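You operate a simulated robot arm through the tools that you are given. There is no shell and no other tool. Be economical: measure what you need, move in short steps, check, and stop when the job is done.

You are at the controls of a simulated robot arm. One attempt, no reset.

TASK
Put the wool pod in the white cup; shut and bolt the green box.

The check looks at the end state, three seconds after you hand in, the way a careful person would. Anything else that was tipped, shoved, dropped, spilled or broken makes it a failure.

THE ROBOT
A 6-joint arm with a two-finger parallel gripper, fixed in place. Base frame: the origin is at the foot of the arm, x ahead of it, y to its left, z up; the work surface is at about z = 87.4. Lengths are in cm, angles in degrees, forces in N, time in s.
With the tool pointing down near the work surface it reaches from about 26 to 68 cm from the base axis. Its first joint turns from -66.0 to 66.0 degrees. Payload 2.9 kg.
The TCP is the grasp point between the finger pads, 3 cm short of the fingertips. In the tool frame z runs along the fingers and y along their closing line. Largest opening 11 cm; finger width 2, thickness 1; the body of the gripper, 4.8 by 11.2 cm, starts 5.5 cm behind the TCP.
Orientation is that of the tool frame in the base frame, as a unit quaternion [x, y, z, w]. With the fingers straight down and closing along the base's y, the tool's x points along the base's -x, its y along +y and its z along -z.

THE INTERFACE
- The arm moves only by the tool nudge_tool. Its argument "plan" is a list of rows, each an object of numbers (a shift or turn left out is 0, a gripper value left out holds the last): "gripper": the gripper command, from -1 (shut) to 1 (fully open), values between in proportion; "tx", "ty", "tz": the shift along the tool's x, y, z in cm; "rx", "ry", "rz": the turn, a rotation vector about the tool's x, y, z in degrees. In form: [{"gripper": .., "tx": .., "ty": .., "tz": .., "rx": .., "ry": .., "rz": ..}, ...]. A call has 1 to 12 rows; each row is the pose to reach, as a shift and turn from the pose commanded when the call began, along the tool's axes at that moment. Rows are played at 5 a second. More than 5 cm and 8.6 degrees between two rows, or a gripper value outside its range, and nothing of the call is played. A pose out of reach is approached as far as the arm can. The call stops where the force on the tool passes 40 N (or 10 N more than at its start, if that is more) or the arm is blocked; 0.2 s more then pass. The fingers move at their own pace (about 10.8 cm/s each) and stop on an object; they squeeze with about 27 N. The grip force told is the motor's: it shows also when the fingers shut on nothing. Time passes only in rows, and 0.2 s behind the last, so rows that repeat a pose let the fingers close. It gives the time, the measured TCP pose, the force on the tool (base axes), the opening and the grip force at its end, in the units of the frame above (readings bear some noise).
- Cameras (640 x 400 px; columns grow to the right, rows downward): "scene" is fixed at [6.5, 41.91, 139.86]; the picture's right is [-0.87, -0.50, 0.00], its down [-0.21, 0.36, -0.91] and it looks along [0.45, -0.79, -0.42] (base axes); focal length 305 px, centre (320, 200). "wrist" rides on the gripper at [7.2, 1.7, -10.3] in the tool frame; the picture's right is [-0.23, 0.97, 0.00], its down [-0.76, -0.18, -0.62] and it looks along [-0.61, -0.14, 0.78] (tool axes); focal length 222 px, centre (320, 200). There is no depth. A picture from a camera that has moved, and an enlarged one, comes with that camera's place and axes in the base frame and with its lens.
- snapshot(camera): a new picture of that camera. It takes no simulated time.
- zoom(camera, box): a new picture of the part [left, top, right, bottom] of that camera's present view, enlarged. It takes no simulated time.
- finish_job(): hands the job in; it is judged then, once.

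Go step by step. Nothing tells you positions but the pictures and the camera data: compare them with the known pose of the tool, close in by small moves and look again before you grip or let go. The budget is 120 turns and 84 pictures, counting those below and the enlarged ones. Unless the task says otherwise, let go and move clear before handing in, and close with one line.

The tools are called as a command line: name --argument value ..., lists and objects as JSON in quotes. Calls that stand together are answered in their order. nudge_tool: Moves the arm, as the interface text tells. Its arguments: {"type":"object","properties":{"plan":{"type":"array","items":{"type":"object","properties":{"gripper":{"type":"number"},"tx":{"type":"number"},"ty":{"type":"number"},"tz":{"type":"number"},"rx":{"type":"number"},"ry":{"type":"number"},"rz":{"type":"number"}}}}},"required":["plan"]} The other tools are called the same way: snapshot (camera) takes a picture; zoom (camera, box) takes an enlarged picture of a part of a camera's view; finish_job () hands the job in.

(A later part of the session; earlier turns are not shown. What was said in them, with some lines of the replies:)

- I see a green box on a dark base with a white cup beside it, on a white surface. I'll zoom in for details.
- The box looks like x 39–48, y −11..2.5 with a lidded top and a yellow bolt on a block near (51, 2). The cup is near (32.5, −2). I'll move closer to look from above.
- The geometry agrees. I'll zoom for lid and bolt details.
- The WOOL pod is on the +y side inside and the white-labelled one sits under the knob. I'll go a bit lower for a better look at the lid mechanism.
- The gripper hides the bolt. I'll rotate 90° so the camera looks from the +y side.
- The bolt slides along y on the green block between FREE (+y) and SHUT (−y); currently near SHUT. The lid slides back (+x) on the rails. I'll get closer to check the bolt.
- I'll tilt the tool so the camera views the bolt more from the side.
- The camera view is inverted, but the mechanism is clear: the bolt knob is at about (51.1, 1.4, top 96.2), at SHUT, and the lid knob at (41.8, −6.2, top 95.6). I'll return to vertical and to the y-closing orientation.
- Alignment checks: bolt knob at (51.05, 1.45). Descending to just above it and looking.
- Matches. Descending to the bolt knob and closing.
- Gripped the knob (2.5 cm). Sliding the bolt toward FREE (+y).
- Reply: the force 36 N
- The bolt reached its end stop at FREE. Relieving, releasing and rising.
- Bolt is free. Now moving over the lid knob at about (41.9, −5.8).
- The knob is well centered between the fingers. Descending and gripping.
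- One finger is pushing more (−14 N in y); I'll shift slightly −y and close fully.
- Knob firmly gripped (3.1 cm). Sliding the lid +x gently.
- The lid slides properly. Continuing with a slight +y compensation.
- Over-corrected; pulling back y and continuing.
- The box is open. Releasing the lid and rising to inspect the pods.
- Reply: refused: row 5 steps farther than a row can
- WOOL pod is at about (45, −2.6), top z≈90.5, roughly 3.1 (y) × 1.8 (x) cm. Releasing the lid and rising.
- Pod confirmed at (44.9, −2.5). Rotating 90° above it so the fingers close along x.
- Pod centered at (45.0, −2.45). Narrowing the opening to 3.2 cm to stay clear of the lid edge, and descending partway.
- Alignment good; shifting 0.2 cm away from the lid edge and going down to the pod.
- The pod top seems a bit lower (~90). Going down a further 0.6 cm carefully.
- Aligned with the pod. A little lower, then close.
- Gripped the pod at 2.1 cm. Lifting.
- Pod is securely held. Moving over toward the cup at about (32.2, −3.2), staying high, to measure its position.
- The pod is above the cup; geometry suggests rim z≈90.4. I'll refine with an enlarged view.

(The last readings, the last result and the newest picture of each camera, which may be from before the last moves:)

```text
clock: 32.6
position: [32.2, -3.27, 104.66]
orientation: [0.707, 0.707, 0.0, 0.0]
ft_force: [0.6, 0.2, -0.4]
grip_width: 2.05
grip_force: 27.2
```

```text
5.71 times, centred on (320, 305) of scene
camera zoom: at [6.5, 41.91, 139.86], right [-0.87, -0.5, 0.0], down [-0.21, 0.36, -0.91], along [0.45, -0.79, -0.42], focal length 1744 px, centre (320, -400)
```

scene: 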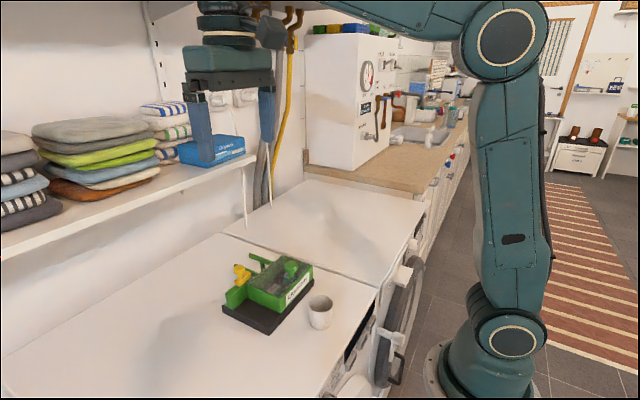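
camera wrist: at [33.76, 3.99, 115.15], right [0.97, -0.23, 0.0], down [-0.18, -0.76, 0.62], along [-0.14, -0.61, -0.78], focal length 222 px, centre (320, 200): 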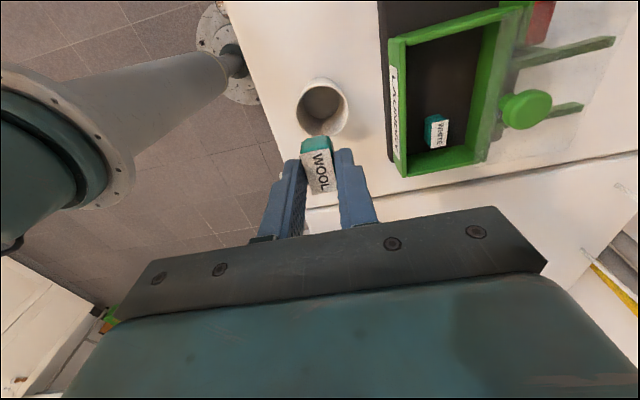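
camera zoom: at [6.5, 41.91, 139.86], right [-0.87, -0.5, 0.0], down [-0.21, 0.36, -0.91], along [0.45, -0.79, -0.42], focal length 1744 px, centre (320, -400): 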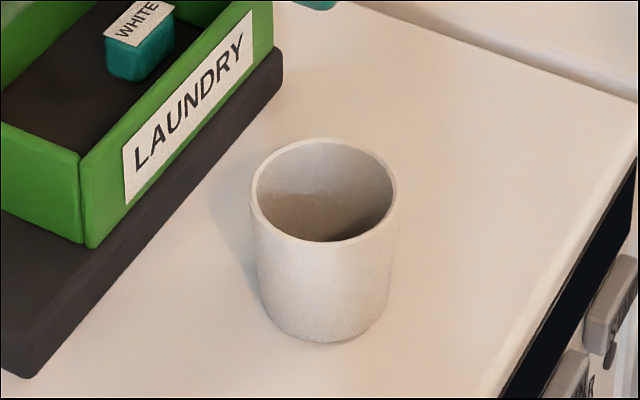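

Rim center estimate (32.3, −3.55, ~90). Lowering to just above and checking.

nudge_tool --plan '[{"tx": -0.25, "ty": 0.1, "tz": 3}, {"tx": -0.25, "ty": 0.1, "tz": 6}, {"tx": -0.25, "ty": 0.1, "tz": 8.5}, {"tx": -0.25, "ty": 0.1, "tz": 8.5}]'

zoom --camera "wrist" --box '[250, 60, 390, 220]'

zoom --camera "scene" --box '[280, 250, 360, 340]'

```text
clock: 33.6
position: [32.36, -3.66, 96.08]
orientation: [0.707, 0.707, 0.001, 0.0]
ft_force: [-0.1, 0.4, -0.8]
grip_width: 2.1
grip_force: 27.6
```

```text
2.50 times, centred on (320, 140) of wrist
camera zoom: at [33.9, 3.71, 106.6], right [0.97, -0.23, 0.0], down [-0.18, -0.76, 0.62], along [-0.14, -0.61, -0.78], focal length 555 px, centre (320, 350)
```

zoom: 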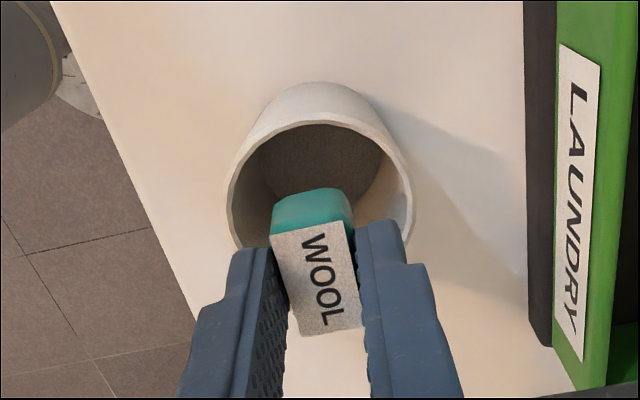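

```text
4.44 times, centred on (320, 295) of scene
camera zoom: at [6.5, 41.91, 139.86], right [-0.87, -0.5, 0.0], down [-0.21, 0.36, -0.91], along [0.45, -0.79, -0.42], focal length 1356 px, centre (320, -222)
```

zoom: 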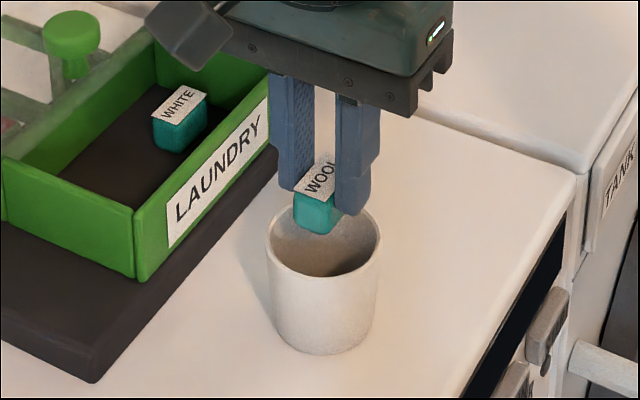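

Pod and cup are aligned within ~1 mm. Lowering to just at the rim and opening.

nudge_tool --plan '[{"tz": 1}, {"tz": 2}, {"tz": 2.5}, {"tz": 2.5, "gripper": -0.5}, {"tz": 2.5, "gripper": -0.4}, {"tz": 2.5}]'

zoom --camera "scene" --box '[280, 250, 360, 340]'

```text
clock: 35.0
position: [32.32, -3.61, 93.56]
orientation: [0.707, 0.707, 0.0, 0.001]
ft_force: [0.1, 0.0, 0.3]
grip_width: 3.29
grip_force: 0.0
```

```text
4.44 times, centred on (320, 295) of scene
camera zoom: at [6.5, 41.91, 139.86], right [-0.87, -0.5, 0.0], down [-0.21, 0.36, -0.91], along [0.45, -0.79, -0.42], focal length 1356 px, centre (320, -222)
```

zoom: 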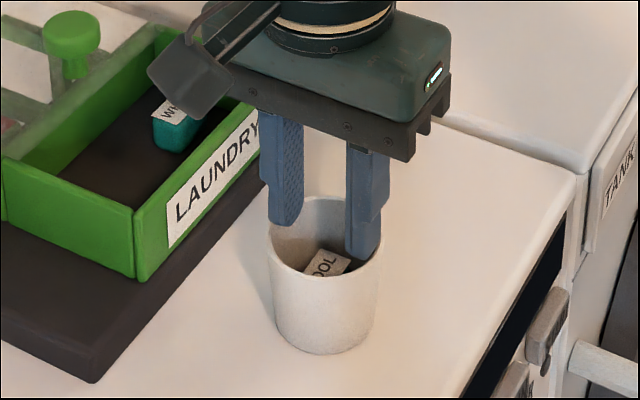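

The pod dropped into the cup. Rising straight up.

nudge_tool --plan '[{"tz": -2}, {"tz": -5}, {"tz": -9}, {"tz": -12}]'

nudge_tool --plan '[{"rz": -8, "ty": 1}, {"rz": -16, "ty": 3}, {"rz": -24, "ty": 5}, {"rz": -32, "ty": 7}, {"rz": -40, "ty": 9}, {"rz": -48, "ty": 11}, {"rz": -56, "ty": 12.5}, {"rz": -64, "ty": 14, "tx": -0.5}, {"rz": -72, "ty": 15, "tx": -1, "gripper": 0}, {"rz": -80, "ty": 16, "tx": -1.5}, {"rz": -86, "ty": 17, "tx": -2}, {"rz": -90, "ty": 17.2, "tx": -2.1}]'

snapshot --camera "wrist"

zoom --camera "scene" --box '[210, 220, 350, 340]'

```text
clock: 36.0
position: [32.27, -3.64, 105.84]
orientation: [0.707, 0.707, -0.001, 0.0]
ft_force: [-0.7, -0.2, 0.5]
grip_width: 3.28
grip_force: 0.2
```

```text
clock: 38.6
position: [49.62, -5.59, 105.73]
orientation: [-0.002, 1.0, -0.001, 0.0]
ft_force: [-0.1, -0.4, -0.3]
grip_width: 5.5
grip_force: 0.0
```

```text
37 pictures are left
camera wrist: at [42.19, -3.95, 116.15], right [0.23, 0.97, 0.0], down [0.76, -0.18, 0.62], along [0.61, -0.14, -0.78], focal length 222 px, centre (320, 200)
```

wrist: 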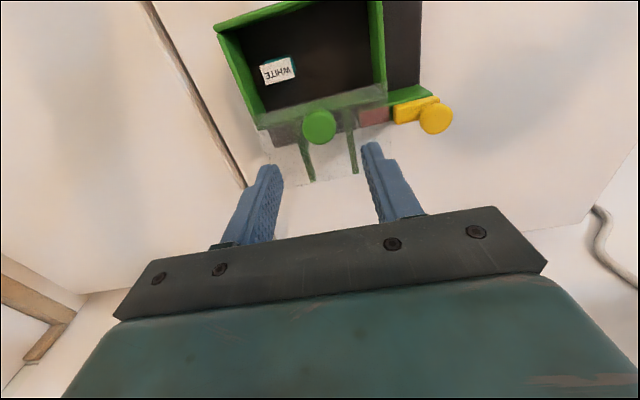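

```text
3.33 times, centred on (280, 280) of scene
camera zoom: at [6.5, 41.91, 139.86], right [-0.87, -0.5, 0.0], down [-0.21, 0.36, -0.91], along [0.45, -0.79, -0.42], focal length 1017 px, centre (453, -67)
```

zoom: 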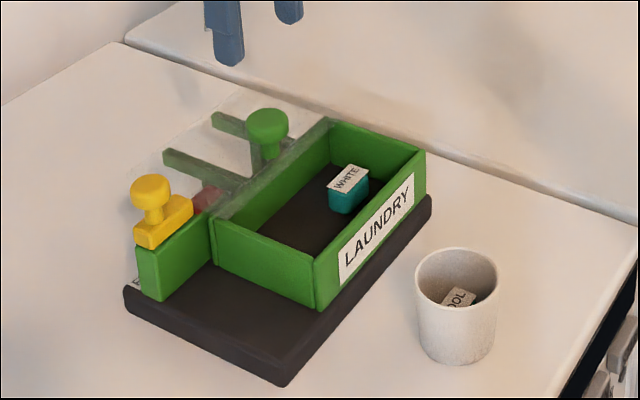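

Pod is in the cup. Lid knob is at (49.6, −5.75); descending to grip it.

nudge_tool --plan '[{"tz": 4, "ty": -0.18}, {"tz": 7, "ty": -0.18}, {"tz": 8.5, "ty": -0.18}, {"tz": 9.4, "ty": -0.18}, {"tz": 9.4, "ty": -0.18, "gripper": -0.4}, {"tz": 9.4, "ty": -0.18, "gripper": -1}, {"tz": 9.4, "ty": -0.18}]'

```text
clock: 40.2
position: [49.5, -5.7, 96.29]
orientation: [0.0, 1.0, 0.0, 0.0]
ft_force: [0.7, 3.2, -0.2]
grip_width: 3.07
grip_force: 27.3
```

Gripped. Sliding the lid closed (−x).

nudge_tool --plan '[{"tx": 0.6}, {"tx": 1.2}, {"tx": 1.8}, {"tx": 2.4}, {"tx": 3}, {"tx": 3.6}, {"tx": 4.2}, {"tx": 4.8}]'

```text
clock: 42.0
position: [44.79, -5.91, 96.21]
orientation: [0.0, 1.0, 0.0, 0.001]
ft_force: [0.9, 0.7, 0.5]
grip_width: 3.09
grip_force: 27.2
```

nudge_tool --plan '[{"tx": 0.6}, {"tx": 1.2}, {"tx": 1.8}, {"tx": 2.3}, {"tx": 2.6}, {"tx": 2.8}, {"tx": 2.8}]'

zoom --camera "scene" --box '[200, 210, 330, 310]'

```text
clock: 43.6
position: [41.9, -5.79, 96.21]
orientation: [0.001, 1.0, 0.0, 0.0]
ft_force: [-0.1, -11.8, -0.4]
grip_width: 3.11
grip_force: 26.7
```

```text
4.00 times, centred on (265, 260) of scene
camera zoom: at [6.52, 41.88, 139.87], right [-0.87, -0.5, 0.0], down [-0.21, 0.36, -0.91], along [0.45, -0.79, -0.42], focal length 1220 px, centre (540, -40)
```

zoom: 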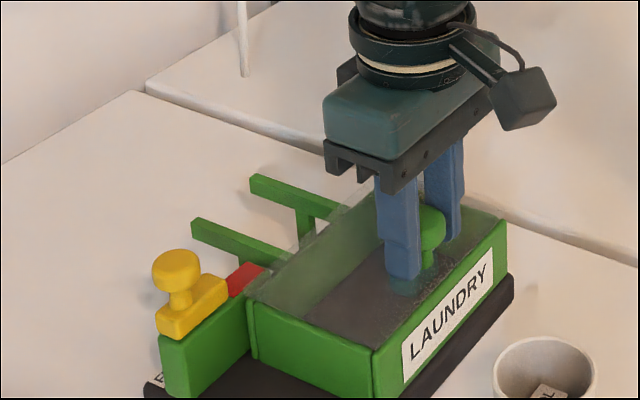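

Back at the original lid position. A small further push to confirm it is fully against the stop.

nudge_tool --plan '[{"tx": 0.1, "ty": -0.12}, {"tx": 0.2, "ty": -0.12}, {"tx": 0.2, "ty": -0.12}]'

```text
clock: 44.4
position: [41.8, -5.88, 96.31]
orientation: [-0.001, 1.0, 0.001, 0.0]
ft_force: [3.2, -1.2, 0.1]
grip_width: 3.09
grip_force: 27.4
```

Contact with the stop felt. Releasing and rising, heading to the bolt.

nudge_tool --plan '[{"gripper": -0.2}, {"gripper": 0}, {"tz": -3}, {"tz": -7}, {"tz": -8, "tx": -3, "ty": 3}, {"tz": -8, "tx": -6, "ty": 6}, {"tz": -8, "tx": -8, "ty": 9}, {"tz": -8, "tx": -9.2, "ty": 10.7}]'

snapshot --camera "wrist"

zoom --camera "scene" --box '[200, 210, 330, 310]'

```text
clock: 46.2
position: [51.05, 4.83, 104.26]
orientation: [0.0, 1.0, 0.0, 0.0]
ft_force: [0.0, 0.0, 0.9]
grip_width: 5.52
grip_force: 0.0
```

```text
34 pictures are left
camera wrist: at [43.59, 6.55, 114.83], right [0.23, 0.97, 0.0], down [0.76, -0.18, 0.62], along [0.61, -0.14, -0.78], focal length 222 px, centre (320, 200)
```

wrist: 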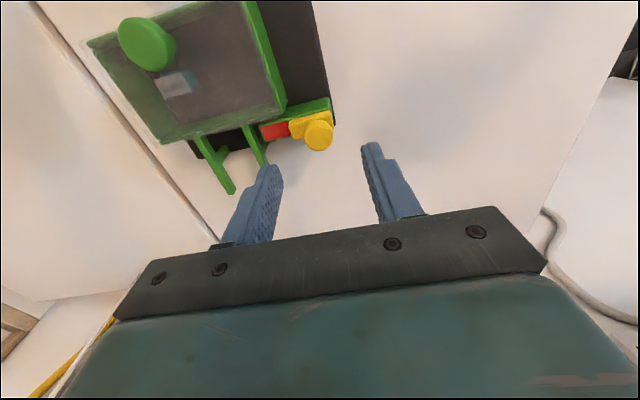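

```text
4.00 times, centred on (265, 260) of scene
camera zoom: at [6.5, 41.91, 139.86], right [-0.87, -0.5, 0.0], down [-0.21, 0.36, -0.91], along [0.45, -0.79, -0.42], focal length 1220 px, centre (540, -40)
```

zoom: 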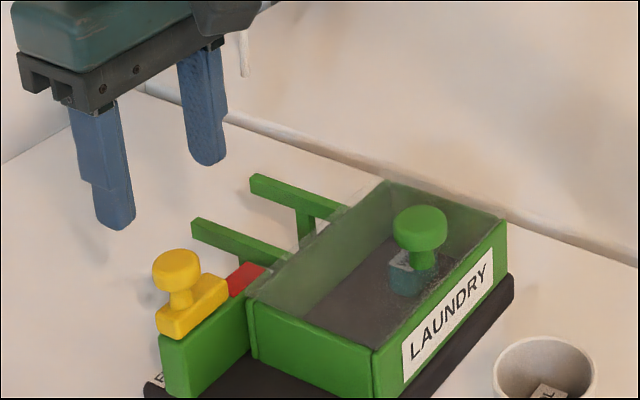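

Lid is shut and the bolt knob is at (51.1, 4.8). Descending and gripping.

nudge_tool --plan '[{"tz": 3}, {"tz": 5.5}, {"tz": 7}, {"tz": 7.45}, {"tz": 7.45, "gripper": -0.5}, {"tz": 7.45, "gripper": -0.6}, {"tz": 7.45}]'

```text
clock: 47.8
position: [50.86, 4.67, 96.83]
orientation: [0.001, 1.0, -0.001, 0.0]
ft_force: [0.8, -6.5, -0.4]
grip_width: 2.45
grip_force: 26.8
```

Sliding the bolt toward SHUT (−y), gently at the end.

nudge_tool --plan '[{"ty": -0.5}, {"ty": -1.0}, {"ty": -1.5}, {"ty": -2.0}, {"ty": -2.5}, {"ty": -2.8}]'

zoom --camera "scene" --box '[200, 210, 330, 310]'

```text
clock: 49.2
position: [51.01, 1.94, 96.79]
orientation: [0.001, 1.0, 0.0, 0.001]
ft_force: [5.5, 0.2, -0.3]
grip_width: 2.46
grip_force: 27.1
```

```text
4.00 times, centred on (265, 260) of scene
camera zoom: at [6.52, 41.92, 139.86], right [-0.87, -0.5, 0.0], down [-0.21, 0.36, -0.91], along [0.45, -0.79, -0.42], focal length 1220 px, centre (540, -40)
```

zoom: 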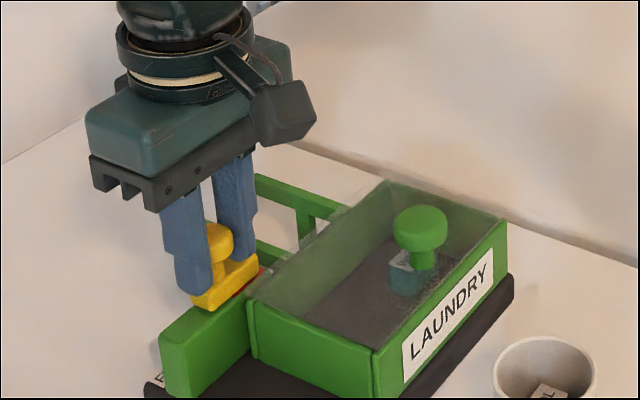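

nudge_tool --plan '[{"ty": -0.15}, {"ty": -0.3}, {"ty": -0.4}, {"ty": -0.4}]'

```text
clock: 50.2
position: [50.98, 1.69, 96.85]
orientation: [0.0, 1.0, 0.0, 0.0]
ft_force: [6.3, 2.7, 0.2]
grip_width: 2.45
grip_force: 27.1
```

nudge_tool --plan '[{"ty": -0.08}, {"ty": -0.16}, {"ty": -0.16}]'

zoom --camera "scene" --box '[200, 210, 330, 310]'

```text
clock: 51.0
position: [51.02, 1.56, 96.74]
orientation: [-0.001, 1.0, 0.001, 0.001]
ft_force: [6.4, 15.0, -0.1]
grip_width: 2.45
grip_force: 27.5
```

```text
4.00 times, centred on (265, 260) of scene
camera zoom: at [6.52, 41.96, 139.84], right [-0.87, -0.5, 0.0], down [-0.21, 0.36, -0.91], along [0.45, -0.79, -0.42], focal length 1220 px, centre (540, -40)
```

zoom: 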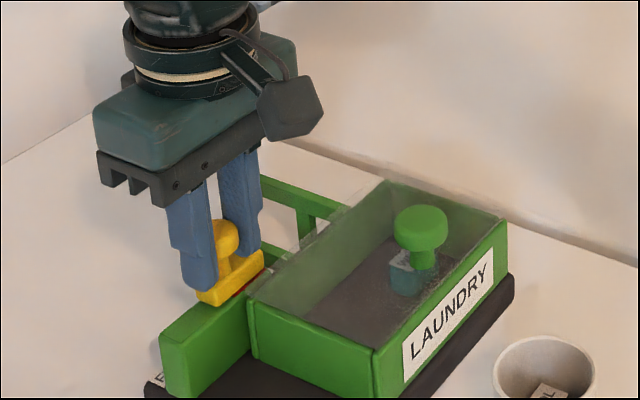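

The SHUT stop is reached (15 N) and it looks as at the start. Backing off the push, releasing and rising.

nudge_tool --plan '[{"ty": 0.12}, {"ty": 0.12, "gripper": -0.2}, {"ty": 0.12, "gripper": 0}, {"ty": 0.12, "tz": -3}, {"ty": 0.12, "tz": -7}, {"ty": 0.12, "tz": -11}, {"ty": 0.12, "tz": -15}]'

zoom --camera "scene" --box '[210, 220, 350, 340]'

zoom --camera "wrist" --box '[200, 0, 400, 160]'

```text
clock: 52.6
position: [51.09, 1.42, 112.0]
orientation: [0.0, 1.0, 0.0, 0.001]
ft_force: [-0.8, 0.1, 0.2]
grip_width: 5.5
grip_force: 0.0
```

```text
3.33 times, centred on (280, 280) of scene
camera zoom: at [6.5, 41.91, 139.86], right [-0.87, -0.5, 0.0], down [-0.21, 0.36, -0.91], along [0.45, -0.79, -0.42], focal length 1017 px, centre (453, -67)
```

zoom: 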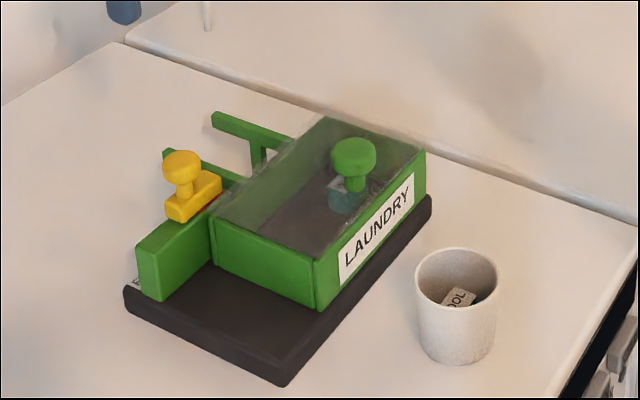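

```text
2.50 times, centred on (300, 80) of wrist
camera zoom: at [43.56, 3.16, 122.52], right [0.23, 0.97, 0.0], down [0.76, -0.18, 0.62], along [0.61, -0.14, -0.78], focal length 555 px, centre (370, 500)
```

zoom: 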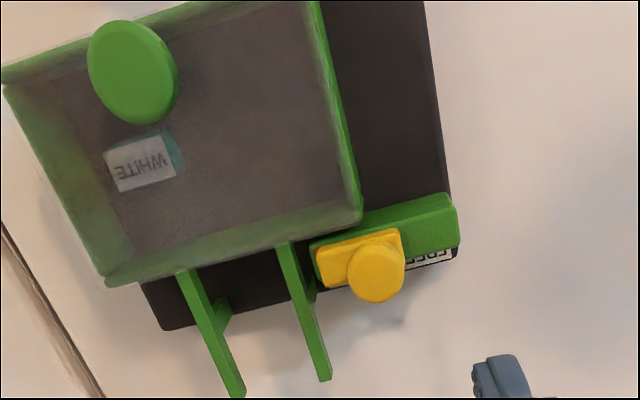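

The wool pod is in the cup, the lid is shut, and the bolt is at SHUT with the red mark covered. The arm is clear, so I'm handing in.

finish_job

```text
The job is handed in.
```

I put the wool pod in the white cup, slid the green box's lid shut and bolted it; the box shifted about 2–3 mm when I unbolted it, and I saw nothing else disturbed.
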